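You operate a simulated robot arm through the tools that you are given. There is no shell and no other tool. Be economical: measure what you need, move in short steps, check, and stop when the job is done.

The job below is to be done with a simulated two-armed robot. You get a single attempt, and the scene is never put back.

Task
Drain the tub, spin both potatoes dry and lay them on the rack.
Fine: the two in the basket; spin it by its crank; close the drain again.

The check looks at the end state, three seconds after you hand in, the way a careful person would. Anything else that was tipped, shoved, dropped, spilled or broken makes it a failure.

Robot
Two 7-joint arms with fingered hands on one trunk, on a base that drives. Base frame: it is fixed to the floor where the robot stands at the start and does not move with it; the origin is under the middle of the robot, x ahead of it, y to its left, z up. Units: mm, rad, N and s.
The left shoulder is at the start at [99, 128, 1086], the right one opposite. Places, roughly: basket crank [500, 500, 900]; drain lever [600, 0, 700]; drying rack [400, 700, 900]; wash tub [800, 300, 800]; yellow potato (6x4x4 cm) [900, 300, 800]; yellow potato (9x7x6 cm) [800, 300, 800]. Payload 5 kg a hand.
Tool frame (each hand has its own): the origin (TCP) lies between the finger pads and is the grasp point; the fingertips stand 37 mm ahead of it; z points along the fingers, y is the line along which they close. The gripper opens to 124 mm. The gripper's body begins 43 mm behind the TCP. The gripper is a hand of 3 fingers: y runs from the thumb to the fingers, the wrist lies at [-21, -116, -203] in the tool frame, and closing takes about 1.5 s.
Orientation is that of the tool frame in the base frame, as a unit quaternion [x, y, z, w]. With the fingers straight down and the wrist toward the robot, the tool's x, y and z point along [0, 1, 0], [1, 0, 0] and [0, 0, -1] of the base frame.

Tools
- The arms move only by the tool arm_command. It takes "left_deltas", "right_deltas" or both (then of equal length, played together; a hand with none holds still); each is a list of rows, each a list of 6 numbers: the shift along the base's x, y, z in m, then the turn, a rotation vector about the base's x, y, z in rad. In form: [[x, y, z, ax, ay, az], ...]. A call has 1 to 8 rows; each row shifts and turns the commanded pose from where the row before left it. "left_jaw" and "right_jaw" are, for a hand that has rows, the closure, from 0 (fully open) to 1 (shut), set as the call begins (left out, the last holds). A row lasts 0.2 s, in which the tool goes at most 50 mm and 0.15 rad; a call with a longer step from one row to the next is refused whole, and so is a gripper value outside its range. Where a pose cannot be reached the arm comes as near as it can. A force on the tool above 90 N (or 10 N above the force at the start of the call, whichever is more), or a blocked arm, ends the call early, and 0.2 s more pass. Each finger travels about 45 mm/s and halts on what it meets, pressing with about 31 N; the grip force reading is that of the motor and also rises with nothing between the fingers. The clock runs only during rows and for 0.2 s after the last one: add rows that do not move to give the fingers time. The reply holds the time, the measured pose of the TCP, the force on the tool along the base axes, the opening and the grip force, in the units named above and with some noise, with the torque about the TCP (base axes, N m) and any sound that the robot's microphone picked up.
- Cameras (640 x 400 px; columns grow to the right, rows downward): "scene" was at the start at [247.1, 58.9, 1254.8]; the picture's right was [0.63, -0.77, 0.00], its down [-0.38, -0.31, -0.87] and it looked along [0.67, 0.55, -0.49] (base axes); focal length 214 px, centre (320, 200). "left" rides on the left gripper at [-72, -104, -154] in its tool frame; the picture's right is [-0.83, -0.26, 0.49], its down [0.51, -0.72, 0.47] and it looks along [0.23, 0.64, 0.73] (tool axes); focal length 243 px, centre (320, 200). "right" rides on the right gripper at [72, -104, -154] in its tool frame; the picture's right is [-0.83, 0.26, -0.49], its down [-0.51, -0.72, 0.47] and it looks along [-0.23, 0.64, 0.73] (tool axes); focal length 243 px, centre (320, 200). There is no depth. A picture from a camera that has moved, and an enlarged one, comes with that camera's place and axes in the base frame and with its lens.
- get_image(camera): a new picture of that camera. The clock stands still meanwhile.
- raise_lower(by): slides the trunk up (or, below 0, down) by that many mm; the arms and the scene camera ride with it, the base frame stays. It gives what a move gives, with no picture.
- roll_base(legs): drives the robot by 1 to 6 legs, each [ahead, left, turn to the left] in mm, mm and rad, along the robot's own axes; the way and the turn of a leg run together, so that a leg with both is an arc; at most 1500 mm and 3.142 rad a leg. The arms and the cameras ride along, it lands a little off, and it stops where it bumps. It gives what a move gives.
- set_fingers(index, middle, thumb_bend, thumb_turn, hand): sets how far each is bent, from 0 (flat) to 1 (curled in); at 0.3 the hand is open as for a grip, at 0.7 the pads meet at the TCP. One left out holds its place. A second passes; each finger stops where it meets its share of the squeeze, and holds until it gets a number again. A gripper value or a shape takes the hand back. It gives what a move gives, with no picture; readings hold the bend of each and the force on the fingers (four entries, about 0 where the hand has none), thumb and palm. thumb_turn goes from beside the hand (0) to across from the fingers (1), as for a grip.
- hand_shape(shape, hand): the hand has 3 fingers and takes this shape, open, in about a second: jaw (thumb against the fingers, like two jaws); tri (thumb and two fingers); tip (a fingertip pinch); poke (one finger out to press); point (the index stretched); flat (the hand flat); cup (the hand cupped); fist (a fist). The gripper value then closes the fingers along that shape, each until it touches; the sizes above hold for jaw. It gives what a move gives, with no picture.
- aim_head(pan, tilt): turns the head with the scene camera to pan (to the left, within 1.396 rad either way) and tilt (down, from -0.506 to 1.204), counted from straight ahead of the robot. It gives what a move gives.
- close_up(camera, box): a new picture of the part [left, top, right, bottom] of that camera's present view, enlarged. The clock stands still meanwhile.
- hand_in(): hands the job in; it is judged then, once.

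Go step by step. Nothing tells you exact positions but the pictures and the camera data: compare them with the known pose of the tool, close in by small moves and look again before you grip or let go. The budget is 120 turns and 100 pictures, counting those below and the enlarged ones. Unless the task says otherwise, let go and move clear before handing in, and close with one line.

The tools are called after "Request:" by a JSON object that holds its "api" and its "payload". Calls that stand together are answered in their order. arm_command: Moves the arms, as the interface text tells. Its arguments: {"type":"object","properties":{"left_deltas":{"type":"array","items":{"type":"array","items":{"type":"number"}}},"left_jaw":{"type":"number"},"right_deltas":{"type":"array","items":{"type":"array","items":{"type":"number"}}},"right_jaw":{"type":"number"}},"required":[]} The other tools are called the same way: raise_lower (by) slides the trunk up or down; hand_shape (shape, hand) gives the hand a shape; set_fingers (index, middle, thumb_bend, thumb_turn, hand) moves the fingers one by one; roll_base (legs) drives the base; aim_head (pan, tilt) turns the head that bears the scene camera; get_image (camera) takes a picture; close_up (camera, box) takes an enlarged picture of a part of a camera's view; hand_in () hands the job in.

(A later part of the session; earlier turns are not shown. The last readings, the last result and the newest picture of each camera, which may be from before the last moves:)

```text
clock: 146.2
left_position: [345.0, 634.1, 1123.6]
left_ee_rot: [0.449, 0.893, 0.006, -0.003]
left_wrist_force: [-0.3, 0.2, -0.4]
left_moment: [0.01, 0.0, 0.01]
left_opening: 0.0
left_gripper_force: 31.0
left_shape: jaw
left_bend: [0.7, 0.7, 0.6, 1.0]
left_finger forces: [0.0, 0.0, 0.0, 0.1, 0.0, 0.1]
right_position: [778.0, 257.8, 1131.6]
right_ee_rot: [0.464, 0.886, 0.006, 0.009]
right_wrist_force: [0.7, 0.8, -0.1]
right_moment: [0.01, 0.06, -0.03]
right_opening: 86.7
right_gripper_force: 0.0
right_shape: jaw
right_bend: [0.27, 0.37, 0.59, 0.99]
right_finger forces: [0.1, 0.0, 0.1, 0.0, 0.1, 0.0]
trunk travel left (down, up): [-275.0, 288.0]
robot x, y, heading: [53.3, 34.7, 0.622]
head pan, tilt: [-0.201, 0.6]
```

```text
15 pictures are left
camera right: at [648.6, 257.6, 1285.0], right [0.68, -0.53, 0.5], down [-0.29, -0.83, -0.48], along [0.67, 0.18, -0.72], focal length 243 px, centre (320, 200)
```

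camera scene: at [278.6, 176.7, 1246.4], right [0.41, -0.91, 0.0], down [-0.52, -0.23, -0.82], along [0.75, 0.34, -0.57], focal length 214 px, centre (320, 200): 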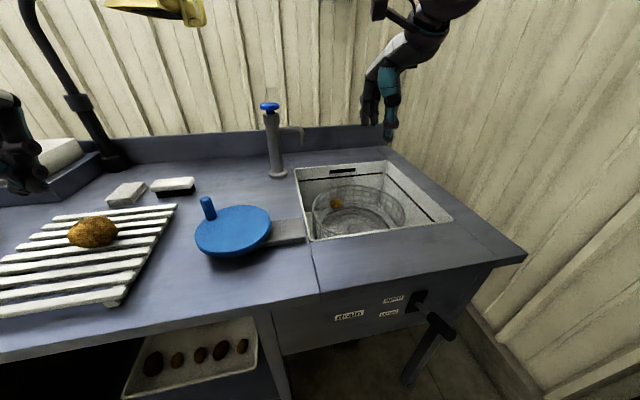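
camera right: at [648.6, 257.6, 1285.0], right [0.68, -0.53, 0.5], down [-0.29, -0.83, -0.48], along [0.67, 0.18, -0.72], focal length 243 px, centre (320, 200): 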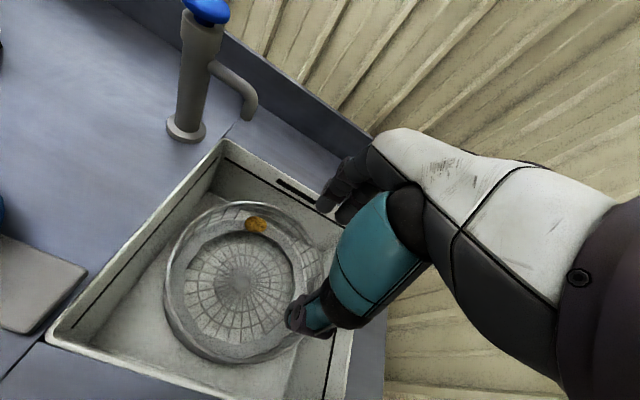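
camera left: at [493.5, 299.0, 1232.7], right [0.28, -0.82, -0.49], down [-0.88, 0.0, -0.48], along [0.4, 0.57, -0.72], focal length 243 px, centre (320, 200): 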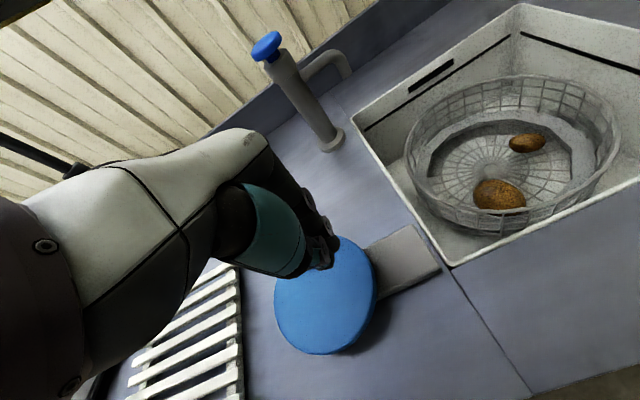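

The big potato sits well on the rack. The small one lies against the far basket wall, so I'll approach with the hand tilted about 17° outward, letting the fingertips reach under the rim line.

Request:
{"api": "arm_command", "payload": {"right_deltas": [[0.0272, 0.0287, 0, 0.087, -0.121, 0], [0.0272, 0.0287, 0, 0.087, -0.121, 0], [0.0272, 0.0286, -0.01, 0, 0, 0], [0.0272, 0.0286, -0.01, 0, 0, 0], [0, 0, -0.045, 0, 0, 0], [0, 0, -0.045, 0, 0, 0], [0, 0, -0.045, 0, 0, 0], [0, 0, -0.045, 0, 0, 0]], "right_jaw": 0.5}}

Request:
{"api": "arm_command", "payload": {"right_deltas": [[0, 0, -0.03, 0, 0, 0], [0, 0, 0, 0, 0, 0]]}}

Request:
{"api": "get_image", "payload": {"camera": "right"}}

Request:
{"api": "close_up", "payload": {"camera": "scene", "box": [280, 120, 440, 220]}}

```text
clock: 148.1
left_position: [345.0, 633.6, 1123.3]
left_ee_rot: [0.449, 0.893, 0.004, -0.002]
left_wrist_force: [0.2, -0.8, -0.1]
left_moment: [-0.02, 0.05, 0.0]
left_opening: 0.0
left_gripper_force: 31.0
left_shape: jaw
left_bend: [0.7, 0.7, 0.6, 1.0]
left_finger forces: [0.0, 0.1, 0.0, 0.0, 0.1, 0.0]
right_position: [887.0, 368.2, 935.2]
right_ee_rot: [0.458, 0.875, 0.14, 0.074]
right_wrist_force: [0.3, 0.3, 0.1]
right_moment: [0.0, 0.04, 0.0]
right_opening: 62.2
right_gripper_force: 0.1
right_shape: jaw
right_bend: [0.74, 0.45, 0.69, 1.0]
right_finger forces: [0.0, 0.1, 0.0, 0.0, 0.1, 0.1]
trunk travel left (down, up): [-275.0, 288.0]
robot x, y, heading: [52.2, 37.1, 0.622]
head pan, tilt: [-0.201, 0.6]
```

```text
clock: 148.7
left_position: [342.5, 633.2, 1124.8]
left_ee_rot: [0.449, 0.894, 0.006, -0.002]
left_wrist_force: [0.0, 0.7, 0.2]
left_moment: [0.01, -0.02, -0.02]
left_opening: 0.2
left_gripper_force: 31.0
left_shape: jaw
left_bend: [0.7, 0.7, 0.6, 1.0]
left_finger forces: [0.1, 0.0, 0.1, 0.0, 0.1, 0.0]
right_position: [885.1, 369.5, 904.7]
right_ee_rot: [0.458, 0.874, 0.14, 0.075]
right_wrist_force: [0.1, -0.1, 0.6]
right_moment: [-0.01, 0.0, -0.04]
right_opening: 62.6
right_gripper_force: 0.1
right_shape: jaw
right_bend: [0.74, 0.45, 0.69, 1.0]
right_finger forces: [0.0, 0.0, 0.0, 0.0, 0.1, 0.0]
trunk travel left (down, up): [-275.0, 288.0]
robot x, y, heading: [52.6, 37.5, 0.621]
head pan, tilt: [-0.201, 0.6]
```

```text
14 pictures are left
camera right: at [723.0, 346.9, 1019.4], right [0.55, -0.63, 0.55], down [-0.15, -0.72, -0.67], along [0.82, 0.28, -0.49], focal length 243 px, centre (320, 200)
```

right: 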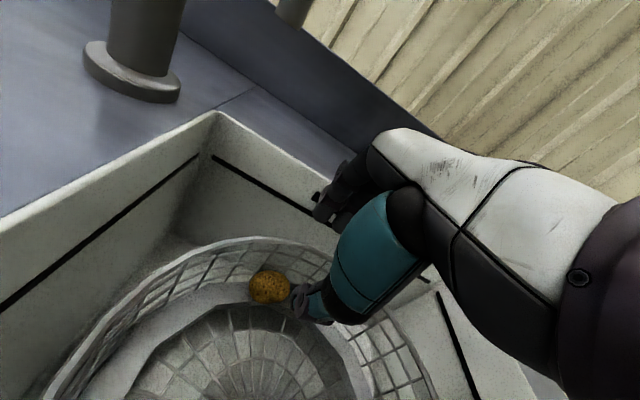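

```text
4.00 times, centred on (360, 170) of scene
camera zoom: at [277.0, 175.7, 1247.0], right [0.41, -0.91, 0.0], down [-0.52, -0.23, -0.83], along [0.75, 0.34, -0.56], focal length 858 px, centre (160, 320)
```

zoom: 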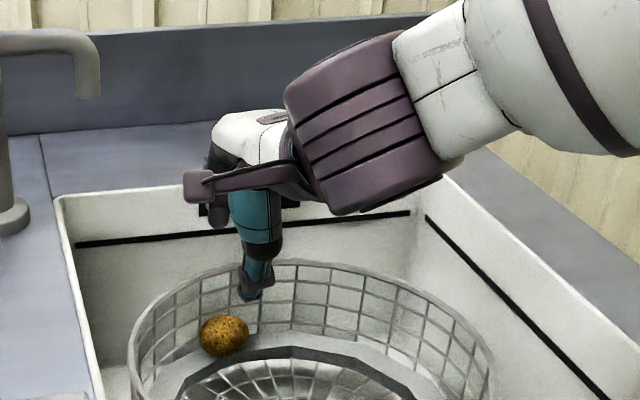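

The small potato triangulates to [911, 393, 774] and the hand is lined up. I'll lower in stages with force checks.

Request:
{"api": "arm_command", "payload": {"right_deltas": [[-0.0023, 0.0033, -0.02, 0, 0, 0], [0, 0, -0.025, 0, 0, 0], [0, 0, -0.02, 0, 0, 0], [0, 0, 0, 0, 0, 0]]}}

Request:
{"api": "arm_command", "payload": {"right_deltas": [[0, 0, -0.01, 0, 0, 0], [0, 0, -0.01, 0, 0, 0], [0, 0, 0, 0, 0, 0]]}}

Request:
{"api": "close_up", "payload": {"camera": "right", "box": [180, 170, 440, 370]}}

```text
clock: 149.7
left_position: [339.3, 629.8, 1128.7]
left_ee_rot: [0.449, 0.893, 0.008, 0.0]
left_wrist_force: [0.8, 0.5, 0.1]
left_moment: [0.0, 0.03, 0.03]
left_opening: 0.2
left_gripper_force: 31.5
left_shape: jaw
left_bend: [0.7, 0.7, 0.6, 1.0]
left_finger forces: [0.0, 0.0, 0.1, 0.0, 0.1, 0.0]
right_position: [884.8, 373.0, 850.1]
right_ee_rot: [0.458, 0.873, 0.146, 0.078]
right_wrist_force: [-6.2, -7.8, 47.6]
right_moment: [1.67, -1.92, -0.1]
right_opening: 64.8
right_gripper_force: 0.1
right_shape: jaw
right_bend: [0.26, 0.45, 0.69, 1.0]
right_finger forces: [46.9, 0.3, 0.1, 0.0, 0.1, 0.0]
trunk travel left (down, up): [-275.0, 288.0]
robot x, y, heading: [54.0, 37.8, 0.619]
head pan, tilt: [-0.201, 0.6]
```

```text
clock: 150.4
left_position: [334.7, 629.1, 1130.2]
left_ee_rot: [0.449, 0.893, 0.01, 0.003]
left_wrist_force: [0.0, -0.3, 0.1]
left_moment: [-0.03, 0.02, -0.02]
left_opening: 0.2
left_gripper_force: 31.3
left_shape: jaw
left_bend: [0.7, 0.7, 0.6, 1.0]
left_finger forces: [0.1, 0.0, 0.0, 0.0, 0.0, 0.0]
right_position: [880.3, 373.3, 835.5]
right_ee_rot: [0.457, 0.873, 0.149, 0.079]
right_wrist_force: [-16.0, -13.7, 74.2]
right_moment: [1.62, -4.3, -0.7]
right_opening: 69.7
right_gripper_force: 0.1
right_shape: jaw
right_bend: [0.25, 0.42, 0.69, 1.0]
right_finger forces: [10.4, 73.8, 0.0, 0.0, 0.0, 0.0]
trunk travel left (down, up): [-275.0, 288.0]
robot x, y, heading: [51.2, 36.4, 0.62]
head pan, tilt: [-0.201, 0.6]
```

```text
2.00 times, centred on (310, 270) of right
camera zoom: at [715.5, 348.5, 947.3], right [0.54, -0.63, 0.55], down [-0.14, -0.72, -0.68], along [0.83, 0.29, -0.48], focal length 485 px, centre (340, 60)
```

zoom: 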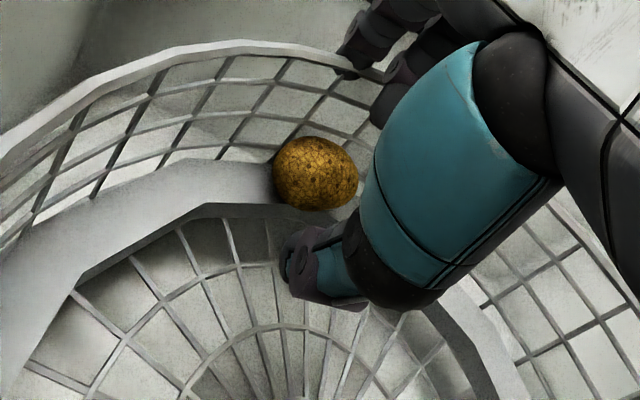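

The fingers again landed on the rim, but the view shows the potato on the basket's inner ledge with free space to either side along the wall. I'll rise and turn the hand 90° so the jaw closes along the wall, then tilt it outward so the knuckles stay inside the rim.

Request:
{"api": "arm_command", "payload": {"right_deltas": [[0, 0, 0.045, 0, 0, 0], [0, 0, 0.045, 0, 0, 0], [0, 0, 0.045, -0.087, 0.121, 0], [0, 0, 0.03, -0.087, 0.121, 0], [0, 0, 0, 0, 0, 0.15], [0, 0, 0, 0, 0, 0.15], [0, 0, 0, 0, 0, 0.15], [0, 0, 0, 0, 0, 0.15]], "right_jaw": 0.35}}

Request:
{"api": "arm_command", "payload": {"right_deltas": [[0, 0, 0, 0, 0, 0.15], [0, 0, 0, 0, 0, 0.15], [0, 0, 0, 0, 0, 0.15], [0, 0, 0, 0, 0, 0.15], [0, 0, 0, 0, 0, 0.15], [0, 0, 0, 0, 0, 0.15], [0, 0, 0, 0, 0, 0.07], [0, 0, 0, 0, 0, 0]]}}

Request:
{"api": "arm_command", "payload": {"right_deltas": [[0, 0, 0, 0.087, -0.121, 0], [0, 0, 0, 0.087, -0.121, 0], [0, 0, 0, 0.087, -0.121, 0], [0, 0, 0, 0, 0, 0]]}}

Request:
{"api": "get_image", "payload": {"camera": "right"}}

```text
clock: 152.2
left_position: [344.4, 630.9, 1125.0]
left_ee_rot: [0.449, 0.894, 0.006, -0.003]
left_wrist_force: [0.6, -0.4, 1.0]
left_moment: [0.07, -0.02, -0.02]
left_opening: 0.1
left_gripper_force: 31.0
left_shape: jaw
left_bend: [0.7, 0.7, 0.6, 1.0]
left_finger forces: [0.0, 0.1, 0.0, 0.0, 0.0, 0.0]
right_position: [883.9, 373.5, 979.9]
right_ee_rot: [0.18, 0.984, 0.01, 0.004]
right_wrist_force: [0.2, 0.2, -0.5]
right_moment: [0.01, -0.02, -0.01]
right_opening: 80.6
right_gripper_force: 0.1
right_shape: jaw
right_bend: [0.28, 0.39, 0.62, 1.0]
right_finger forces: [0.0, 0.0, 0.0, 0.0, 0.1, 0.0]
trunk travel left (down, up): [-275.0, 288.0]
robot x, y, heading: [51.6, 38.1, 0.622]
head pan, tilt: [-0.201, 0.6]
```

```text
clock: 154.1
left_position: [342.7, 632.7, 1124.1]
left_ee_rot: [0.449, 0.894, 0.006, -0.003]
left_wrist_force: [1.3, -0.4, -0.4]
left_moment: [-0.01, 0.02, -0.02]
left_opening: 0.1
left_gripper_force: 31.5
left_shape: jaw
left_bend: [0.7, 0.7, 0.6, 1.0]
left_finger forces: [0.0, 0.0, 0.0, 0.0, 0.0, 0.1]
right_position: [882.9, 375.6, 983.4]
right_ee_rot: [0.181, 0.983, 0.01, 0.006]
right_wrist_force: [0.7, -0.4, 0.2]
right_moment: [0.01, 0.03, 0.0]
right_opening: 80.4
right_gripper_force: 0.0
right_shape: jaw
right_bend: [0.28, 0.39, 0.62, 1.0]
right_finger forces: [0.0, 0.0, 0.1, 0.0, 0.1, 0.0]
right hand out of reach, approached as far as the arm can: row 1, 2, 3, 4, 5, 6, 7
trunk travel left (down, up): [-275.0, 288.0]
robot x, y, heading: [51.9, 34.3, 0.623]
head pan, tilt: [-0.201, 0.6]
```

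```text
clock: 155.1
left_position: [342.9, 632.6, 1125.0]
left_ee_rot: [0.449, 0.893, 0.005, -0.001]
left_wrist_force: [0.1, 0.0, 0.0]
left_moment: [-0.02, 0.03, 0.02]
left_opening: 0.0
left_gripper_force: 30.6
left_shape: jaw
left_bend: [0.7, 0.7, 0.6, 1.0]
left_finger forces: [0.0, 0.0, 0.0, 0.0, 0.0, 0.0]
right_position: [883.0, 374.8, 983.8]
right_ee_rot: [0.175, 0.957, 0.169, 0.159]
right_wrist_force: [0.1, 0.5, 0.5]
right_moment: [-0.03, -0.02, 0.0]
right_opening: 80.8
right_gripper_force: 0.1
right_shape: jaw
right_bend: [0.28, 0.39, 0.62, 1.0]
right_finger forces: [0.1, 0.0, 0.0, 0.0, 0.0, 0.0]
trunk travel left (down, up): [-275.0, 288.0]
robot x, y, heading: [52.2, 33.8, 0.622]
head pan, tilt: [-0.201, 0.6]
```

```text
11 pictures are left
camera right: at [733.5, 270.3, 1065.1], right [0.63, -0.22, 0.74], down [0.42, -0.71, -0.57], along [0.65, 0.67, -0.35], focal length 243 px, centre (320, 200)
```

right: 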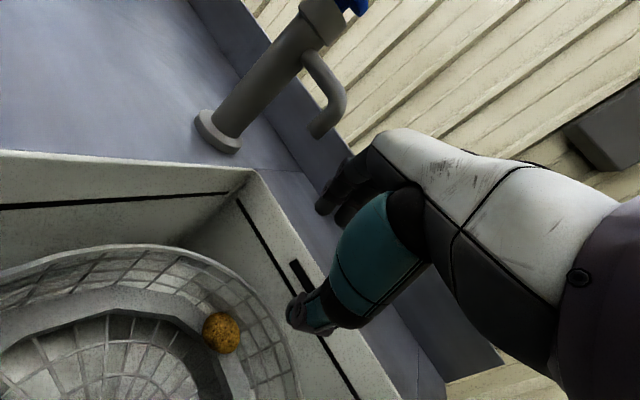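

The wrist only yaws about 34°, so I'll use the crank instead: turning it back about 43° brings the potato to the basket's right side, where the jaw axis runs along the wall. The left hand will nudge the knob slowly clockwise.

Request:
{"api": "arm_command", "payload": {"left_deltas": [[0.0273, -0.0335, 0, 0, 0, 0], [0.0273, -0.0335, 0, 0, 0, 0], [0.0273, -0.0335, 0, 0, 0, 0], [0.0273, -0.0335, 0, 0, 0, 0], [0, 0, -0.045, 0, 0, 0], [0, 0, -0.045, 0, 0, 0], [0, 0, -0.045, 0, 0, 0], [0, 0, 0, 0, 0, 0]]}}

Request:
{"api": "arm_command", "payload": {"left_deltas": [[0.0022, 0.007, 0, 0, 0, 0], [0.003, 0.0067, 0, 0, 0, 0], [0.0037, 0.0063, 0, 0, 0, 0], [0.0035, 0.005, 0, 0, 0, 0], [0.004, 0.0046, 0, 0, 0, 0], [0.0044, 0.0043, 0, 0, 0, 0], [0.0047, 0.0039, 0, 0, 0, 0], [0.004, 0.0028, 0, 0, 0, 0]]}}

Request:
{"api": "arm_command", "payload": {"left_deltas": [[0.0042, 0.0025, 0, 0, 0, 0], [0.0043, 0.0022, 0, 0, 0, 0], [0.0045, 0.002, 0, 0, 0, 0], [0, 0, 0, 0, 0, 0], [0, 0, 0, 0, 0, 0]]}}

Request:
{"api": "get_image", "payload": {"camera": "scene"}}

```text
clock: 156.8
left_position: [451.9, 499.9, 991.0]
left_ee_rot: [0.45, 0.893, 0.006, -0.001]
left_wrist_force: [-0.7, -0.6, 0.6]
left_moment: [0.01, 0.0, 0.01]
left_opening: 0.1
left_gripper_force: 30.8
left_shape: jaw
left_bend: [0.7, 0.7, 0.6, 1.0]
left_finger forces: [0.0, 0.0, 0.1, 0.1, 0.0, 0.0]
right_position: [881.7, 374.7, 986.0]
right_ee_rot: [0.176, 0.956, 0.169, 0.161]
right_wrist_force: [0.5, -1.2, 1.0]
right_moment: [-0.01, 0.0, -0.06]
right_opening: 80.7
right_gripper_force: 0.0
right_shape: jaw
right_bend: [0.28, 0.39, 0.62, 1.0]
right_finger forces: [0.0, 0.0, 0.0, 0.0, 0.0, 0.1]
trunk travel left (down, up): [-275.0, 288.0]
robot x, y, heading: [52.8, 31.6, 0.619]
head pan, tilt: [-0.201, 0.6]
```

```text
clock: 158.7
left_position: [483.1, 541.2, 990.8]
left_ee_rot: [0.449, 0.893, 0.005, -0.002]
left_wrist_force: [0.4, 0.0, 0.2]
left_moment: [0.0, -0.03, -0.02]
left_opening: 0.0
left_gripper_force: 31.1
left_shape: jaw
left_bend: [0.7, 0.7, 0.6, 1.0]
left_finger forces: [0.0, 0.0, 0.0, 0.0, 0.0, 0.0]
right_position: [882.6, 374.3, 984.2]
right_ee_rot: [0.176, 0.956, 0.168, 0.16]
right_wrist_force: [-0.1, -0.1, 0.5]
right_moment: [-0.02, 0.01, 0.0]
right_opening: 80.8
right_gripper_force: 0.0
right_shape: jaw
right_bend: [0.28, 0.39, 0.62, 1.0]
right_finger forces: [0.0, 0.0, 0.0, 0.0, 0.1, 0.0]
trunk travel left (down, up): [-275.0, 288.0]
robot x, y, heading: [50.5, 38.5, 0.62]
head pan, tilt: [-0.201, 0.6]
```

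```text
clock: 159.8
left_position: [496.2, 547.0, 991.6]
left_ee_rot: [0.45, 0.893, 0.005, -0.001]
left_wrist_force: [1.1, 0.5, 0.1]
left_moment: [-0.02, -0.01, 0.01]
left_opening: 0.0
left_gripper_force: 30.8
left_shape: jaw
left_bend: [0.7, 0.7, 0.6, 1.0]
left_finger forces: [0.0, 0.0, 0.0, 0.1, 0.0, 0.1]
right_position: [883.4, 375.1, 984.2]
right_ee_rot: [0.177, 0.956, 0.17, 0.16]
right_wrist_force: [-0.3, 0.8, 0.0]
right_moment: [-0.04, -0.06, 0.0]
right_opening: 80.6
right_gripper_force: 0.1
right_shape: jaw
right_bend: [0.28, 0.39, 0.62, 1.0]
right_finger forces: [0.1, 0.0, 0.0, 0.1, 0.0, 0.0]
trunk travel left (down, up): [-275.0, 288.0]
robot x, y, heading: [56.5, 32.9, 0.622]
head pan, tilt: [-0.201, 0.6]
```

```text
10 pictures are left
camera scene: at [277.4, 175.9, 1246.9], right [0.41, -0.91, 0.0], down [-0.52, -0.23, -0.83], along [0.75, 0.34, -0.56], focal length 214 px, centre (320, 200)
```

scene: 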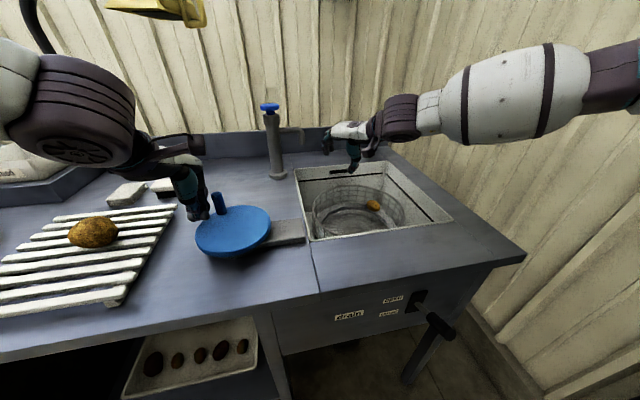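

The potato swung to [957, 261] on the basket's right-far side, where the wall runs nearly along the present jaw axis. I'll re-aim the tilt outward at that spot, move over it, and lift the left hand clear.

Request:
{"api": "arm_command", "payload": {"right_deltas": [[0.0177, -0.0362, 0, -0.141, -0.019, 0], [0.0177, -0.0362, 0, -0.141, -0.019, 0], [0.0177, -0.0363, 0, -0.141, -0.019, 0], [0, 0, -0.03, 0, 0, 0], [0, 0, -0.03, 0, 0, 0], [0, 0, -0.03, 0, 0, 0], [0, 0, 0, 0, 0, 0]], "left_deltas": [[0, 0, 0.045, 0, 0, 0], [0, 0, 0.045, 0, 0, 0], [0, 0, 0.045, 0, 0, 0], [-0.04, 0.02, 0, 0, 0, 0], [-0.04, 0.02, 0, 0, 0, 0], [-0.04, 0.02, 0, 0, 0, 0], [0, 0, 0, 0, 0, 0]]}}

Request:
{"api": "get_image", "payload": {"camera": "right"}}

Request:
{"api": "close_up", "payload": {"camera": "scene", "box": [290, 130, 450, 230]}}

```text
clock: 161.4
left_position: [375.2, 606.9, 1122.4]
left_ee_rot: [0.449, 0.894, 0.006, -0.002]
left_wrist_force: [0.2, -0.5, -0.3]
left_moment: [0.05, -0.02, 0.02]
left_opening: 0.0
left_gripper_force: 30.8
left_shape: jaw
left_bend: [0.7, 0.7, 0.6, 1.0]
left_finger forces: [0.1, 0.0, 0.1, 0.0, 0.1, 0.1]
right_position: [937.2, 265.8, 891.0]
right_ee_rot: [0.134, 0.966, -0.032, 0.22]
right_wrist_force: [0.1, 0.5, 0.3]
right_moment: [0.0, 0.01, 0.03]
right_opening: 80.7
right_gripper_force: 0.0
right_shape: jaw
right_bend: [0.28, 0.39, 0.62, 1.0]
right_finger forces: [0.1, 0.0, 0.1, 0.0, 0.1, 0.1]
trunk travel left (down, up): [-275.0, 288.0]
robot x, y, heading: [53.9, 35.6, 0.626]
head pan, tilt: [-0.201, 0.6]
```

```text
9 pictures are left
camera right: at [783.0, 202.6, 1000.5], right [0.59, 0.11, 0.8], down [0.44, -0.87, -0.2], along [0.68, 0.47, -0.56], focal length 243 px, centre (320, 200)
```

right: 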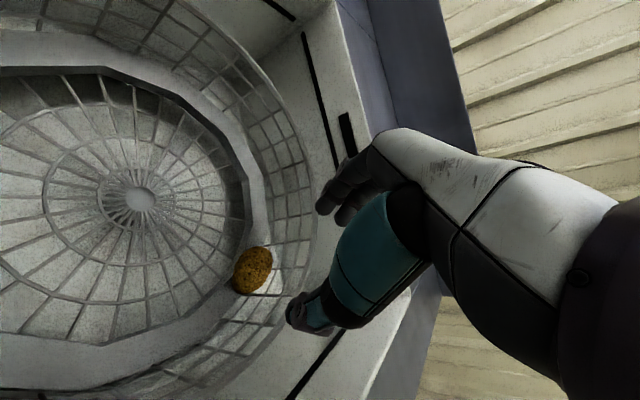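

```text
4.00 times, centred on (370, 180) of scene
camera zoom: at [277.5, 175.9, 1246.9], right [0.41, -0.91, 0.0], down [-0.52, -0.23, -0.83], along [0.75, 0.34, -0.56], focal length 858 px, centre (120, 280)
```

zoom: 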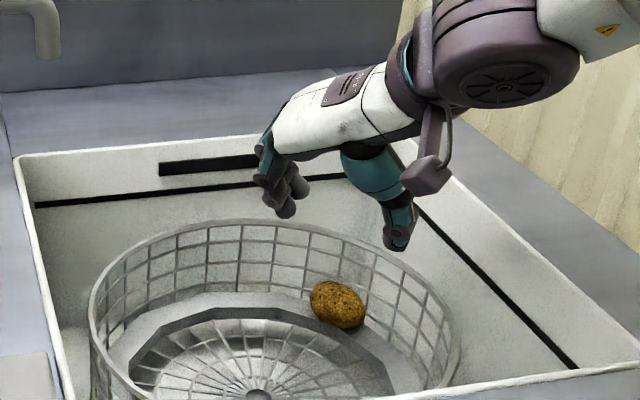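

The fingers are now left of the potato and the thumb right of it, with the knuckles inside the rim. The potato is at about [951, 256, 779], so I'll lower around it in steps.

Request:
{"api": "arm_command", "payload": {"right_deltas": [[0.0013, -0.0063, -0.02, 0, 0, 0], [0, 0, -0.02, 0, 0, 0], [0, 0, -0.02, 0, 0, 0], [0, 0, 0, 0, 0, 0]]}}

Request:
{"api": "arm_command", "payload": {"right_deltas": [[0, 0, -0.012, 0, 0, 0], [0, 0, -0.012, 0, 0, 0], [0, 0, 0, 0, 0, 0]]}}

Request:
{"api": "close_up", "payload": {"camera": "right", "box": [180, 150, 440, 350]}}

```text
clock: 162.4
left_position: [376.2, 604.8, 1122.9]
left_ee_rot: [0.449, 0.893, 0.005, -0.003]
left_wrist_force: [0.2, -0.6, 0.2]
left_moment: [0.0, 0.01, 0.03]
left_opening: 0.0
left_gripper_force: 31.0
left_shape: jaw
left_bend: [0.7, 0.7, 0.6, 1.0]
left_finger forces: [0.1, 0.0, 0.0, 0.1, 0.0, 0.0]
right_position: [936.1, 257.0, 828.1]
right_ee_rot: [0.134, 0.966, -0.035, 0.217]
right_wrist_force: [-12.7, -3.4, -5.8]
right_moment: [-0.21, 0.23, 0.58]
right_opening: 78.6
right_gripper_force: 0.0
right_shape: jaw
right_bend: [0.73, 0.42, 0.62, 1.0]
right_finger forces: [0.1, 12.7, 0.1, 0.0, 0.0, 0.0]
trunk travel left (down, up): [-275.0, 288.0]
robot x, y, heading: [55.7, 37.8, 0.622]
head pan, tilt: [-0.201, 0.6]
```

```text
clock: 163.2
left_position: [372.4, 607.3, 1123.8]
left_ee_rot: [0.45, 0.893, 0.006, 0.0]
left_wrist_force: [0.8, 0.1, -0.3]
left_moment: [-0.03, -0.02, -0.01]
left_opening: 0.1
left_gripper_force: 30.9
left_shape: jaw
left_bend: [0.7, 0.7, 0.6, 1.0]
left_finger forces: [0.1, 0.0, 0.0, 0.0, 0.0, 0.1]
right_position: [935.9, 261.0, 811.2]
right_ee_rot: [0.133, 0.966, -0.031, 0.221]
right_wrist_force: [-20.4, -3.1, 5.1]
right_moment: [0.26, -0.07, 0.89]
right_opening: 78.3
right_gripper_force: 0.1
right_shape: jaw
right_bend: [0.28, 0.42, 0.62, 1.0]
right_finger forces: [0.1, 20.2, 0.1, 0.0, 0.0, 0.0]
trunk travel left (down, up): [-275.0, 288.0]
robot x, y, heading: [55.2, 36.3, 0.624]
head pan, tilt: [-0.201, 0.6]
```

```text
2.00 times, centred on (310, 250) of right
camera zoom: at [780.9, 197.1, 919.5], right [0.58, 0.11, 0.8], down [0.44, -0.87, -0.2], along [0.68, 0.47, -0.56], focal length 485 px, centre (340, 100)
```

zoom: 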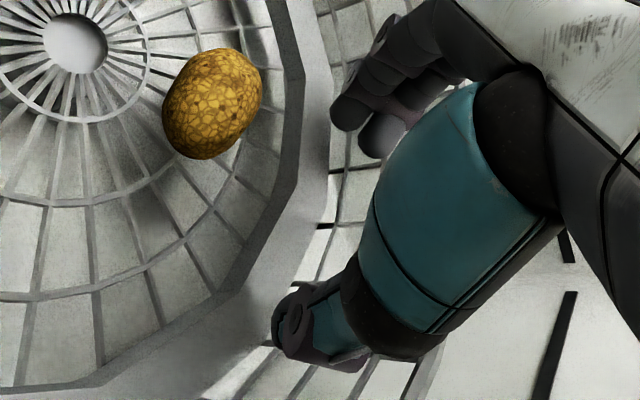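

The finger nudged the potato off the ledge onto the open basket floor, near [895, 291], which is much easier. I'll rise, set the hand vertical again and go above it.

Request:
{"api": "arm_command", "payload": {"right_deltas": [[0, 0, 0.03, 0, 0, 0], [0, 0, 0.04, 0, 0, 0], [0, 0, 0.01, 0.054, 0.14, 0], [-0.0145, 0.0105, 0, 0.054, 0.14, 0], [-0.0145, 0.0105, 0, 0.054, 0.14, 0], [-0.0145, 0.0105, 0, 0, 0, 0], [0, 0, 0, 0, 0, 0]], "right_jaw": 0.3}}

Request:
{"api": "get_image", "payload": {"camera": "right"}}

Request:
{"api": "close_up", "payload": {"camera": "scene", "box": [290, 130, 450, 230]}}

```text
clock: 164.8
left_position: [374.3, 605.9, 1123.1]
left_ee_rot: [0.449, 0.893, 0.006, -0.001]
left_wrist_force: [-0.7, 0.5, 0.0]
left_moment: [-0.01, 0.02, -0.02]
left_opening: 0.2
left_gripper_force: 31.5
left_shape: jaw
left_bend: [0.7, 0.7, 0.6, 1.0]
left_finger forces: [0.0, 0.0, 0.1, 0.1, 0.0, 0.0]
right_position: [922.7, 269.1, 889.7]
right_ee_rot: [0.136, 0.976, -0.021, 0.172]
right_wrist_force: [-0.5, -0.1, -0.4]
right_moment: [-0.01, 0.01, 0.01]
right_opening: 86.5
right_gripper_force: 0.1
right_shape: jaw
right_bend: [0.27, 0.37, 0.59, 0.99]
right_finger forces: [0.0, 0.1, 0.0, 0.0, 0.1, 0.0]
right hand out of reach, approached as far as the arm can: row 4, 5
trunk travel left (down, up): [-275.0, 288.0]
robot x, y, heading: [57.5, 36.6, 0.623]
head pan, tilt: [-0.201, 0.6]
```

```text
6 pictures are left
camera right: at [779.0, 200.6, 1009.6], right [0.66, 0.08, 0.75], down [0.42, -0.87, -0.28], along [0.62, 0.49, -0.6], focal length 243 px, centre (320, 200)
```

right: 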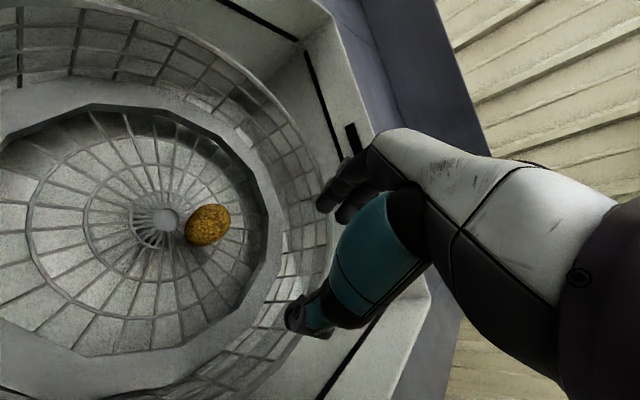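

```text
4.00 times, centred on (370, 180) of scene
camera zoom: at [277.4, 175.6, 1246.9], right [0.41, -0.91, 0.0], down [-0.52, -0.23, -0.83], along [0.75, 0.34, -0.56], focal length 858 px, centre (120, 280)
```

zoom: 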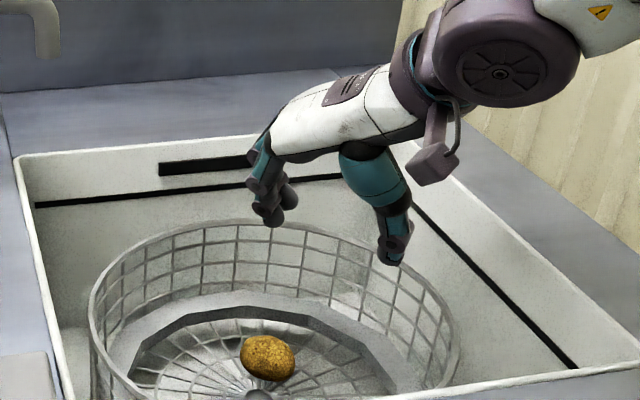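

Only six pictures are left, so I'll rely on the numbers. The potato is at about [870, 297, 757], near the basket's centre. I'll rise, turn the hand back to its straight pose and remove the tilt.

Request:
{"api": "arm_command", "payload": {"right_deltas": [[0, 0, 0.03, 0, 0, 0], [0, 0, 0.03, 0, 0, 0], [-0.0105, 0.0056, 0, 0, 0, -0.135], [-0.0105, 0.0056, 0, 0, 0, -0.135], [-0.0105, 0.0056, 0, 0, 0, -0.135], [-0.0105, 0.0056, 0, 0, 0, -0.135], [-0.0105, 0.0056, 0, 0, 0, -0.134], [0, 0, 0, 0, 0, 0]]}}

Request:
{"api": "arm_command", "payload": {"right_deltas": [[0, 0, 0, 0.093, 0.068, 0], [0, 0, 0, 0.093, 0.068, 0], [0, 0, 0, 0.092, 0.068, 0], [0, 0, 0, 0, 0, 0]]}}

```text
clock: 166.7
left_position: [375.8, 607.4, 1123.0]
left_ee_rot: [0.449, 0.893, 0.005, -0.002]
left_wrist_force: [-1.1, 1.1, 0.3]
left_moment: [0.0, 0.02, -0.01]
left_opening: 0.1
left_gripper_force: 30.4
left_shape: jaw
left_bend: [0.7, 0.7, 0.6, 1.0]
left_finger forces: [0.0, 0.1, 0.0, 0.1, 0.0, 0.1]
right_position: [869.5, 301.1, 939.0]
right_ee_rot: [0.45, 0.876, -0.075, 0.156]
right_wrist_force: [-0.1, 0.4, 0.3]
right_moment: [-0.02, 0.02, -0.01]
right_opening: 86.6
right_gripper_force: 0.0
right_shape: jaw
right_bend: [0.27, 0.37, 0.59, 0.99]
right_finger forces: [0.1, 0.0, 0.0, 0.0, 0.1, 0.0]
right hand out of reach, approached as far as the arm can: row 2
trunk travel left (down, up): [-275.0, 288.0]
robot x, y, heading: [57.2, 33.7, 0.618]
head pan, tilt: [-0.201, 0.6]
```

```text
clock: 167.7
left_position: [374.7, 606.9, 1123.0]
left_ee_rot: [0.45, 0.893, 0.005, -0.001]
left_wrist_force: [0.1, -0.1, 0.5]
left_moment: [-0.02, 0.02, 0.0]
left_opening: 0.0
left_gripper_force: 30.7
left_shape: jaw
left_bend: [0.7, 0.7, 0.6, 1.0]
left_finger forces: [0.0, 0.0, 0.1, 0.0, 0.0, 0.0]
right_position: [867.6, 298.8, 938.6]
right_ee_rot: [0.457, 0.89, 0.001, 0.001]
right_wrist_force: [-0.2, -0.6, 0.2]
right_moment: [0.01, -0.01, -0.01]
right_opening: 86.7
right_gripper_force: 0.0
right_shape: jaw
right_bend: [0.27, 0.37, 0.59, 0.99]
right_finger forces: [0.1, 0.0, 0.0, 0.1, 0.0, 0.1]
trunk travel left (down, up): [-275.0, 288.0]
robot x, y, heading: [52.9, 33.5, 0.62]
head pan, tilt: [-0.201, 0.6]
```

The hand is vertical again over the potato. I'll lower to just above it and take one look.

Request:
{"api": "arm_command", "payload": {"right_deltas": [[0.001, -0.001, -0.04, 0, 0, 0], [0.001, 0, -0.04, 0, 0, 0], [0, 0, -0.03, 0, 0, 0], [0, 0, 0, 0, 0, 0]]}}

Request:
{"api": "get_image", "payload": {"camera": "right"}}

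```text
clock: 168.7
left_position: [374.4, 606.0, 1124.6]
left_ee_rot: [0.45, 0.893, 0.006, -0.001]
left_wrist_force: [-0.1, -0.4, 1.2]
left_moment: [-0.04, 0.01, -0.03]
left_opening: 0.1
left_gripper_force: 31.1
left_shape: jaw
left_bend: [0.7, 0.7, 0.6, 1.0]
left_finger forces: [0.0, 0.0, 0.0, 0.0, 0.1, 0.0]
right_position: [872.6, 297.1, 828.4]
right_ee_rot: [0.457, 0.889, 0.001, 0.001]
right_wrist_force: [-0.1, 0.1, 0.3]
right_moment: [0.01, 0.0, 0.01]
right_opening: 86.4
right_gripper_force: 0.0
right_shape: jaw
right_bend: [0.27, 0.37, 0.59, 0.99]
right_finger forces: [0.0, 0.0, 0.1, 0.0, 0.1, 0.1]
trunk travel left (down, up): [-275.0, 288.0]
robot x, y, heading: [50.3, 37.8, 0.622]
head pan, tilt: [-0.201, 0.6]
```

```text
4 pictures are left
camera right: at [745.0, 295.8, 983.2], right [0.69, -0.52, 0.5], down [-0.29, -0.83, -0.47], along [0.66, 0.18, -0.73], focal length 243 px, centre (320, 200)
```

right: 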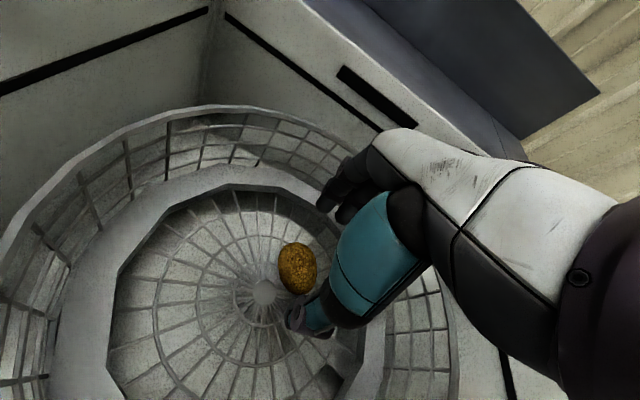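

The potato at [873, 296] is exactly beneath the TCP. I'll lower and grip.

Request:
{"api": "arm_command", "payload": {"right_deltas": [[0, 0, -0.02, 0, 0, 0], [0, 0, -0.02, 0, 0, 0], [0, 0, -0.011, 0, 0, 0], [0, 0, 0, 0, 0, 0]]}}

Request:
{"api": "arm_command", "payload": {"right_deltas": [[0, 0, 0, 0, 0, 0], [0, 0, 0, 0, 0, 0], [0, 0, 0, 0, 0, 0], [0, 0, 0, 0, 0, 0], [0, 0, 0, 0, 0, 0], [0, 0, 0, 0, 0, 0], [0, 0, 0, 0, 0, 0], [0, 0, 0, 0, 0, 0]], "right_jaw": 1}}

Request:
{"api": "arm_command", "payload": {"right_deltas": [[0, 0, 0.01, 0, 0, 0], [0, 0, 0.02, 0, 0, 0], [0, 0, 0.03, 0, 0, 0], [0, 0, 0.04, 0, 0, 0], [0, 0, 0.04, 0, 0, 0], [0, 0, 0.04, 0, 0, 0], [0, 0, 0.04, 0, 0, 0], [0, 0, 0.04, 0, 0, 0]]}}

```text
clock: 169.7
left_position: [374.5, 606.6, 1122.7]
left_ee_rot: [0.45, 0.893, 0.006, 0.0]
left_wrist_force: [0.0, -0.2, 0.9]
left_moment: [0.02, -0.05, 0.03]
left_opening: 0.1
left_gripper_force: 31.0
left_shape: jaw
left_bend: [0.7, 0.7, 0.6, 1.0]
left_finger forces: [0.1, 0.1, 0.1, 0.0, 0.0, 0.0]
right_position: [871.9, 298.1, 778.3]
right_ee_rot: [0.458, 0.889, 0.001, 0.001]
right_wrist_force: [0.2, -0.3, 3.5]
right_moment: [0.1, -0.19, 0.03]
right_opening: 86.7
right_gripper_force: 0.1
right_shape: jaw
right_bend: [0.27, 0.37, 0.59, 0.99]
right_finger forces: [0.0, 3.4, 0.0, 0.0, 0.0, 0.0]
trunk travel left (down, up): [-275.0, 288.0]
robot x, y, heading: [54.7, 33.3, 0.622]
head pan, tilt: [-0.201, 0.6]
```

```text
clock: 171.4
left_position: [374.3, 607.0, 1123.5]
left_ee_rot: [0.449, 0.893, 0.007, -0.001]
left_wrist_force: [0.7, 0.4, -0.6]
left_moment: [-0.03, -0.01, 0.02]
left_opening: 0.0
left_gripper_force: 30.7
left_shape: jaw
left_bend: [0.7, 0.7, 0.6, 1.0]
left_finger forces: [0.1, 0.0, 0.1, 0.1, 0.0, 0.1]
right_position: [871.1, 298.5, 779.0]
right_ee_rot: [0.457, 0.889, 0.001, 0.003]
right_wrist_force: [0.1, 0.4, 9.7]
right_moment: [0.16, 0.02, 0.03]
right_opening: 3.6
right_gripper_force: 31.2
right_shape: jaw
right_bend: [0.7, 0.6, 0.71, 1.0]
right_finger forces: [0.0, 0.0, 0.1, 0.1, 0.0, 0.0]
trunk travel left (down, up): [-275.0, 288.0]
robot x, y, heading: [53.7, 36.6, 0.624]
head pan, tilt: [-0.201, 0.6]
```

```text
clock: 173.2
left_position: [373.5, 607.1, 1122.9]
left_ee_rot: [0.449, 0.894, 0.006, -0.001]
left_wrist_force: [-0.6, 0.6, 0.5]
left_moment: [0.0, 0.0, -0.02]
left_opening: 0.1
left_gripper_force: 30.8
left_shape: jaw
left_bend: [0.7, 0.7, 0.6, 1.0]
left_finger forces: [0.1, 0.0, 0.1, 0.0, 0.0, 0.1]
right_position: [870.7, 298.0, 1039.1]
right_ee_rot: [0.457, 0.889, 0.001, 0.002]
right_wrist_force: [-0.3, 0.0, 0.0]
right_moment: [-0.01, -0.04, -0.01]
right_opening: 3.0
right_gripper_force: 31.1
right_shape: jaw
right_bend: [0.7, 0.59, 0.71, 1.0]
right_finger forces: [0.0, 0.1, 0.0, 0.0, 0.0, 0.0]
trunk travel left (down, up): [-275.0, 288.0]
robot x, y, heading: [54.8, 35.4, 0.622]
head pan, tilt: [-0.201, 0.6]
```

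The grip came up empty, as the potato was squeezed out or to one side. One picture to find it again.

Request:
{"api": "close_up", "payload": {"camera": "right", "box": [140, 120, 400, 400]}}

```text
1.43 times, centred on (270, 260) of right
camera zoom: at [743.6, 296.8, 1193.9], right [0.69, -0.52, 0.5], down [-0.29, -0.83, -0.47], along [0.66, 0.18, -0.73], focal length 347 px, centre (391, 114)
```

zoom: 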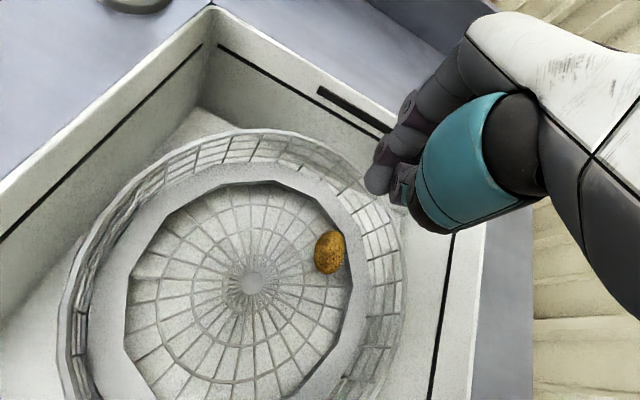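

It slipped out to about [926, 272], near the ledge; the index finger curls early and swept it aside. I'll pre-shape the hand to the partly closed pose that worked for the big one, descend behind it, and draw it toward the middle.

Request:
{"api": "arm_command", "payload": {"right_deltas": [[0.0182, -0.0182, 0, 0, 0, 0], [0.0181, -0.0183, 0, 0, 0, 0], [0, 0, -0.04, 0, 0, 0], [0, 0, -0.04, 0, 0, 0], [0, 0, -0.04, 0, 0, 0], [0, 0, -0.04, 0, 0, 0], [0, 0, -0.03, 0, 0, 0], [0, 0, 0, 0, 0, 0]], "right_jaw": 0.42}}

Request:
{"api": "arm_command", "payload": {"right_deltas": [[0, 0, -0.02, 0, 0, 0], [0, 0, -0.015, 0, 0, 0], [0, 0, -0.01, 0, 0, 0], [0, 0, 0, 0, 0, 0]]}}

```text
clock: 175.1
left_position: [374.9, 607.2, 1123.7]
left_ee_rot: [0.449, 0.893, 0.005, -0.001]
left_wrist_force: [1.0, 0.0, -0.3]
left_moment: [0.04, 0.0, 0.01]
left_opening: 0.0
left_gripper_force: 31.3
left_shape: jaw
left_bend: [0.7, 0.7, 0.6, 1.0]
left_finger forces: [0.0, 0.0, 0.0, 0.0, 0.1, 0.0]
right_position: [904.2, 263.6, 850.0]
right_ee_rot: [0.458, 0.889, 0.002, 0.003]
right_wrist_force: [-0.6, -1.4, 0.5]
right_moment: [-0.02, -0.05, 0.0]
right_opening: 71.7
right_gripper_force: 0.1
right_shape: jaw
right_bend: [0.73, 0.42, 0.66, 1.0]
right_finger forces: [0.0, 0.0, 0.1, 0.1, 0.0, 0.0]
trunk travel left (down, up): [-275.0, 288.0]
robot x, y, heading: [49.9, 34.8, 0.622]
head pan, tilt: [-0.201, 0.6]
```

```text
clock: 176.1
left_position: [373.7, 606.3, 1125.3]
left_ee_rot: [0.449, 0.894, 0.006, 0.0]
left_wrist_force: [-0.3, -0.2, -0.2]
left_moment: [-0.01, 0.02, -0.01]
left_opening: 0.0
left_gripper_force: 30.7
left_shape: jaw
left_bend: [0.7, 0.7, 0.6, 1.0]
left_finger forces: [0.0, 0.0, 0.0, 0.0, 0.1, 0.1]
right_position: [905.0, 262.8, 804.9]
right_ee_rot: [0.457, 0.89, 0.003, 0.003]
right_wrist_force: [-9.0, 0.2, 11.1]
right_moment: [0.42, -0.64, 0.24]
right_opening: 70.4
right_gripper_force: 0.1
right_shape: jaw
right_bend: [0.74, 0.43, 0.66, 1.0]
right_finger forces: [7.6, 9.7, 0.0, 0.0, 0.1, 0.2]
trunk travel left (down, up): [-275.0, 288.0]
robot x, y, heading: [52.1, 36.2, 0.623]
head pan, tilt: [-0.201, 0.6]
```

Both fingers are lightly touching, either the ledge or the potato's far side. I'll draw toward the robot 40 mm, lowering a little at the end, and look.

Request:
{"api": "arm_command", "payload": {"right_deltas": [[-0.0065, -0.0046, 0.001, 0, 0, 0], [-0.0065, -0.0046, 0, 0, 0, 0], [-0.0065, -0.0046, 0, 0, 0, 0], [-0.0065, -0.0046, -0.004, 0, 0, 0], [-0.0065, -0.0046, -0.006, 0, 0, 0], [0, 0, -0.006, 0, 0, 0], [0, 0, 0, 0, 0, 0]]}}

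Request:
{"api": "close_up", "payload": {"camera": "right", "box": [200, 120, 440, 370]}}

```text
clock: 177.7
left_position: [374.4, 607.3, 1122.3]
left_ee_rot: [0.448, 0.894, 0.006, -0.002]
left_wrist_force: [-0.2, -0.4, -0.7]
left_moment: [0.01, -0.01, -0.01]
left_opening: 0.0
left_gripper_force: 30.9
left_shape: jaw
left_bend: [0.7, 0.7, 0.6, 1.0]
left_finger forces: [0.0, 0.0, 0.1, 0.0, 0.0, 0.0]
right_position: [873.8, 238.2, 787.0]
right_ee_rot: [0.457, 0.889, 0.0, 0.003]
right_wrist_force: [-0.3, -0.6, 0.1]
right_moment: [0.0, -0.01, 0.0]
right_opening: 71.8
right_gripper_force: 0.1
right_shape: jaw
right_bend: [0.73, 0.42, 0.66, 1.0]
right_finger forces: [0.0, 0.1, 0.1, 0.1, 0.0, 0.0]
trunk travel left (down, up): [-275.0, 288.0]
robot x, y, heading: [52.2, 35.6, 0.624]
head pan, tilt: [-0.201, 0.6]
```

```text
1.60 times, centred on (320, 245) of right
camera zoom: at [746.8, 236.6, 942.0], right [0.69, -0.52, 0.5], down [-0.29, -0.83, -0.47], along [0.66, 0.18, -0.73], focal length 388 px, centre (320, 128)
```

zoom: 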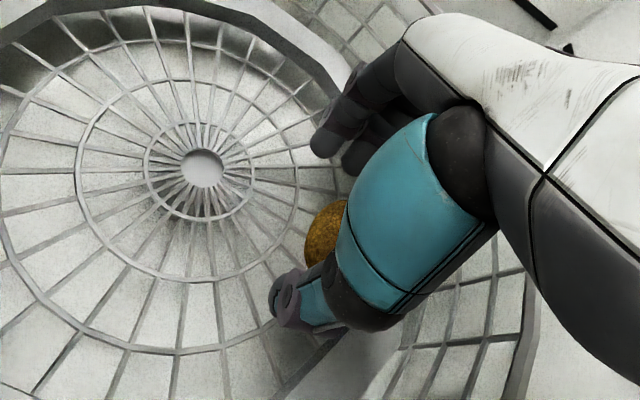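

The potato is now on the open floor between thumb and fingers, but about 21 mm to the right of the grip centre. I'll shift over it, lower 8 mm and close.

Request:
{"api": "arm_command", "payload": {"right_deltas": [[0.005, -0.0096, 0, 0, 0, 0], [0.005, -0.0096, 0, 0, 0, 0], [0, 0, -0.004, 0, 0, 0], [0, 0, -0.003, 0, 0, 0], [0, 0, 0, 0, 0, 0]]}}

Request:
{"api": "arm_command", "payload": {"right_deltas": [[0, 0, 0, 0, 0, 0], [0, 0, 0, 0, 0, 0], [0, 0, 0, 0, 0, 0], [0, 0, 0, 0, 0, 0], [0, 0, 0, 0, 0, 0], [0, 0, 0, 0, 0, 0], [0, 0, 0, 0, 0, 0]], "right_jaw": 0.9}}

```text
clock: 178.8
left_position: [373.3, 607.2, 1122.7]
left_ee_rot: [0.45, 0.893, 0.006, -0.001]
left_wrist_force: [-0.7, 0.6, -0.3]
left_moment: [0.02, 0.0, 0.01]
left_opening: 0.1
left_gripper_force: 31.2
left_shape: jaw
left_bend: [0.7, 0.7, 0.6, 1.0]
left_finger forces: [0.0, 0.0, 0.0, 0.0, 0.0, 0.0]
right_position: [883.6, 220.1, 781.6]
right_ee_rot: [0.457, 0.889, 0.002, 0.003]
right_wrist_force: [-9.7, 6.9, 8.5]
right_moment: [0.27, -0.16, 0.4]
right_opening: 70.2
right_gripper_force: 0.0
right_shape: jaw
right_bend: [0.73, 0.43, 0.66, 1.0]
right_finger forces: [0.0, 13.7, 0.0, 0.0, 0.1, 0.0]
trunk travel left (down, up): [-275.0, 288.0]
robot x, y, heading: [54.7, 35.2, 0.62]
head pan, tilt: [-0.201, 0.6]
```

```text
clock: 180.4
left_position: [375.0, 607.7, 1123.7]
left_ee_rot: [0.448, 0.894, 0.006, -0.002]
left_wrist_force: [-0.7, 1.0, 0.4]
left_moment: [0.02, 0.02, 0.01]
left_opening: 0.0
left_gripper_force: 31.1
left_shape: jaw
left_bend: [0.7, 0.7, 0.6, 1.0]
left_finger forces: [0.0, 0.0, 0.1, 0.0, 0.0, 0.0]
right_position: [884.9, 219.5, 780.6]
right_ee_rot: [0.457, 0.889, 0.001, 0.002]
right_wrist_force: [-3.2, 2.5, 2.5]
right_moment: [0.03, -0.04, 0.11]
right_opening: 41.7
right_gripper_force: 31.1
right_shape: jaw
right_bend: [0.74, 0.54, 0.74, 1.0]
right_finger forces: [19.4, 11.7, 0.1, 0.0, 26.5, 0.1]
trunk travel left (down, up): [-275.0, 288.0]
robot x, y, heading: [53.9, 37.5, 0.621]
head pan, tilt: [-0.201, 0.6]
```

All three digits press on something about 42 mm wide, so the small potato is held. I'll lift gently and check that the grip reading stays.

Request:
{"api": "arm_command", "payload": {"right_deltas": [[0, 0, 0.01, 0, 0, 0], [0, 0, 0.015, 0, 0, 0], [0, 0, 0.025, 0, 0, 0], [0, 0, 0.04, 0, 0, 0], [0, 0, 0.04, 0, 0, 0], [0, 0, 0.045, 0, 0, 0], [0, 0, 0.045, 0, 0, 0], [0, 0, 0.045, 0, 0, 0]], "right_jaw": 1}}

Request:
{"api": "arm_command", "payload": {"right_deltas": [[0, 0, 0.04, 0, 0, 0], [0, 0, 0.04, 0, 0, 0], [-0.03, -0.022, 0, 0, 0, 0], [-0.03, -0.022, 0, 0, 0, 0], [-0.03, -0.022, 0, 0, 0, 0], [-0.03, -0.0, 0, 0, 0, 0], [0, 0, 0, 0, 0, 0]]}}

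```text
clock: 182.2
left_position: [372.8, 607.0, 1123.8]
left_ee_rot: [0.449, 0.893, 0.006, 0.0]
left_wrist_force: [0.0, -0.6, 0.9]
left_moment: [-0.02, -0.02, -0.01]
left_opening: 0.0
left_gripper_force: 31.1
left_shape: jaw
left_bend: [0.7, 0.7, 0.6, 1.0]
left_finger forces: [0.0, 0.1, 0.0, 0.0, 0.0, 0.0]
right_position: [881.8, 222.2, 1045.6]
right_ee_rot: [0.457, 0.889, 0.001, 0.002]
right_wrist_force: [-0.1, 0.1, -0.6]
right_moment: [0.02, 0.0, 0.01]
right_opening: 41.4
right_gripper_force: 31.4
right_shape: jaw
right_bend: [0.74, 0.55, 0.74, 1.0]
right_finger forces: [20.9, 6.1, 0.0, 0.0, 26.2, 0.0]
trunk travel left (down, up): [-275.0, 288.0]
robot x, y, heading: [51.8, 33.0, 0.62]
head pan, tilt: [-0.201, 0.6]
```

```text
clock: 183.8
left_position: [374.9, 606.7, 1124.4]
left_ee_rot: [0.449, 0.893, 0.005, -0.002]
left_wrist_force: [0.4, 1.0, -0.4]
left_moment: [0.0, -0.02, 0.0]
left_opening: 0.2
left_gripper_force: 31.4
left_shape: jaw
left_bend: [0.7, 0.7, 0.6, 1.0]
left_finger forces: [0.0, 0.1, 0.0, 0.0, 0.0, 0.0]
right_position: [764.4, 156.6, 1124.5]
right_ee_rot: [0.458, 0.889, 0.001, 0.003]
right_wrist_force: [0.6, 0.8, -0.5]
right_moment: [-0.01, -0.01, 0.02]
right_opening: 41.2
right_gripper_force: 30.8
right_shape: jaw
right_bend: [0.74, 0.55, 0.74, 1.0]
right_finger forces: [21.0, 6.2, 0.0, 0.1, 26.2, 0.0]
trunk travel left (down, up): [-275.0, 288.0]
robot x, y, heading: [52.8, 33.3, 0.625]
head pan, tilt: [-0.201, 0.6]
```

The small potato is held firmly. I'll drive back to the rack as before, a little further left.

Request:
{"api": "roll_base", "payload": {"legs": [[-60, 0, 0], [0, 660, 0]]}}

```text
clock: 190.8
left_position: [-76.0, 1123.2, 1123.6]
left_ee_rot: [0.445, 0.896, 0.006, -0.002]
left_wrist_force: [0.1, -0.6, -0.2]
left_moment: [0.04, -0.01, 0.03]
left_opening: 0.0
left_gripper_force: 30.7
left_shape: jaw
left_bend: [0.7, 0.7, 0.6, 1.0]
left_finger forces: [0.0, 0.1, 0.0, 0.0, 0.0, 0.1]
right_position: [316.7, 675.5, 1124.2]
right_ee_rot: [0.454, 0.891, 0.002, 0.002]
right_wrist_force: [-0.2, -0.4, -0.9]
right_moment: [-0.05, 0.0, 0.0]
right_opening: 40.9
right_gripper_force: 31.0
right_shape: jaw
right_bend: [0.74, 0.55, 0.74, 1.0]
right_finger forces: [21.0, 6.3, 0.1, 0.0, 26.1, 0.0]
trunk travel left (down, up): [-275.0, 288.0]
robot x, y, heading: [-395.1, 551.3, 0.628]
head pan, tilt: [-0.201, 0.6]
```

I'm in place. I'll carry the small potato to about [313, 798] over the left of the rack, lower to just above, and use one picture to verify.

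Request:
{"api": "arm_command", "payload": {"right_deltas": [[-0.001, 0.041, 0, 0, 0, 0], [-0.001, 0.041, 0, 0, 0, 0], [-0.0017, 0.0405, 0, 0, 0, 0], [0, 0, -0.04, 0, 0, 0], [0, 0, -0.04, 0, 0, 0], [0, 0, -0.04, 0, 0, 0], [0, 0, -0.02, 0, 0, 0], [0, 0, 0, 0, 0, 0]]}}

Request:
{"api": "close_up", "payload": {"camera": "scene", "box": [240, 100, 480, 250]}}

```text
clock: 192.6
left_position: [-76.1, 1123.1, 1122.1]
left_ee_rot: [0.445, 0.895, 0.007, -0.002]
left_wrist_force: [-0.3, 1.3, 0.2]
left_moment: [0.01, -0.01, 0.01]
left_opening: 0.1
left_gripper_force: 31.1
left_shape: jaw
left_bend: [0.7, 0.7, 0.6, 1.0]
left_finger forces: [0.1, 0.1, 0.0, 0.1, 0.1, 0.1]
right_position: [313.5, 797.2, 985.2]
right_ee_rot: [0.454, 0.891, 0.001, 0.002]
right_wrist_force: [0.2, -0.3, -0.2]
right_moment: [0.04, -0.04, -0.01]
right_opening: 41.0
right_gripper_force: 31.0
right_shape: jaw
right_bend: [0.74, 0.55, 0.74, 1.0]
right_finger forces: [21.1, 6.2, 0.0, 0.0, 25.9, 0.0]
trunk travel left (down, up): [-275.0, 288.0]
robot x, y, heading: [-392.7, 547.2, 0.627]
head pan, tilt: [-0.201, 0.6]
```

```text
2.67 times, centred on (360, 175) of scene
camera zoom: at [-171.0, 691.5, 1246.9], right [0.42, -0.91, 0.0], down [-0.51, -0.23, -0.83], along [0.75, 0.34, -0.56], focal length 572 px, centre (213, 267)
```

zoom: 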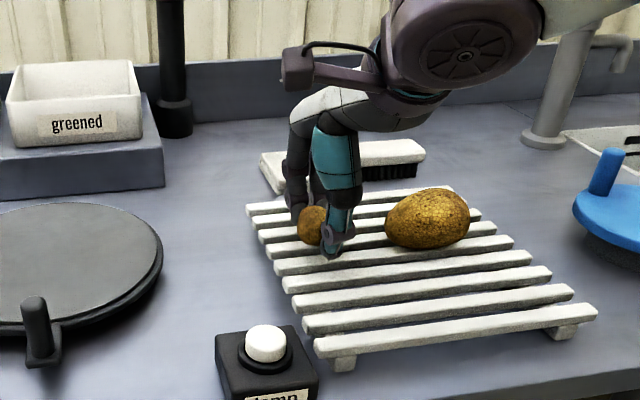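

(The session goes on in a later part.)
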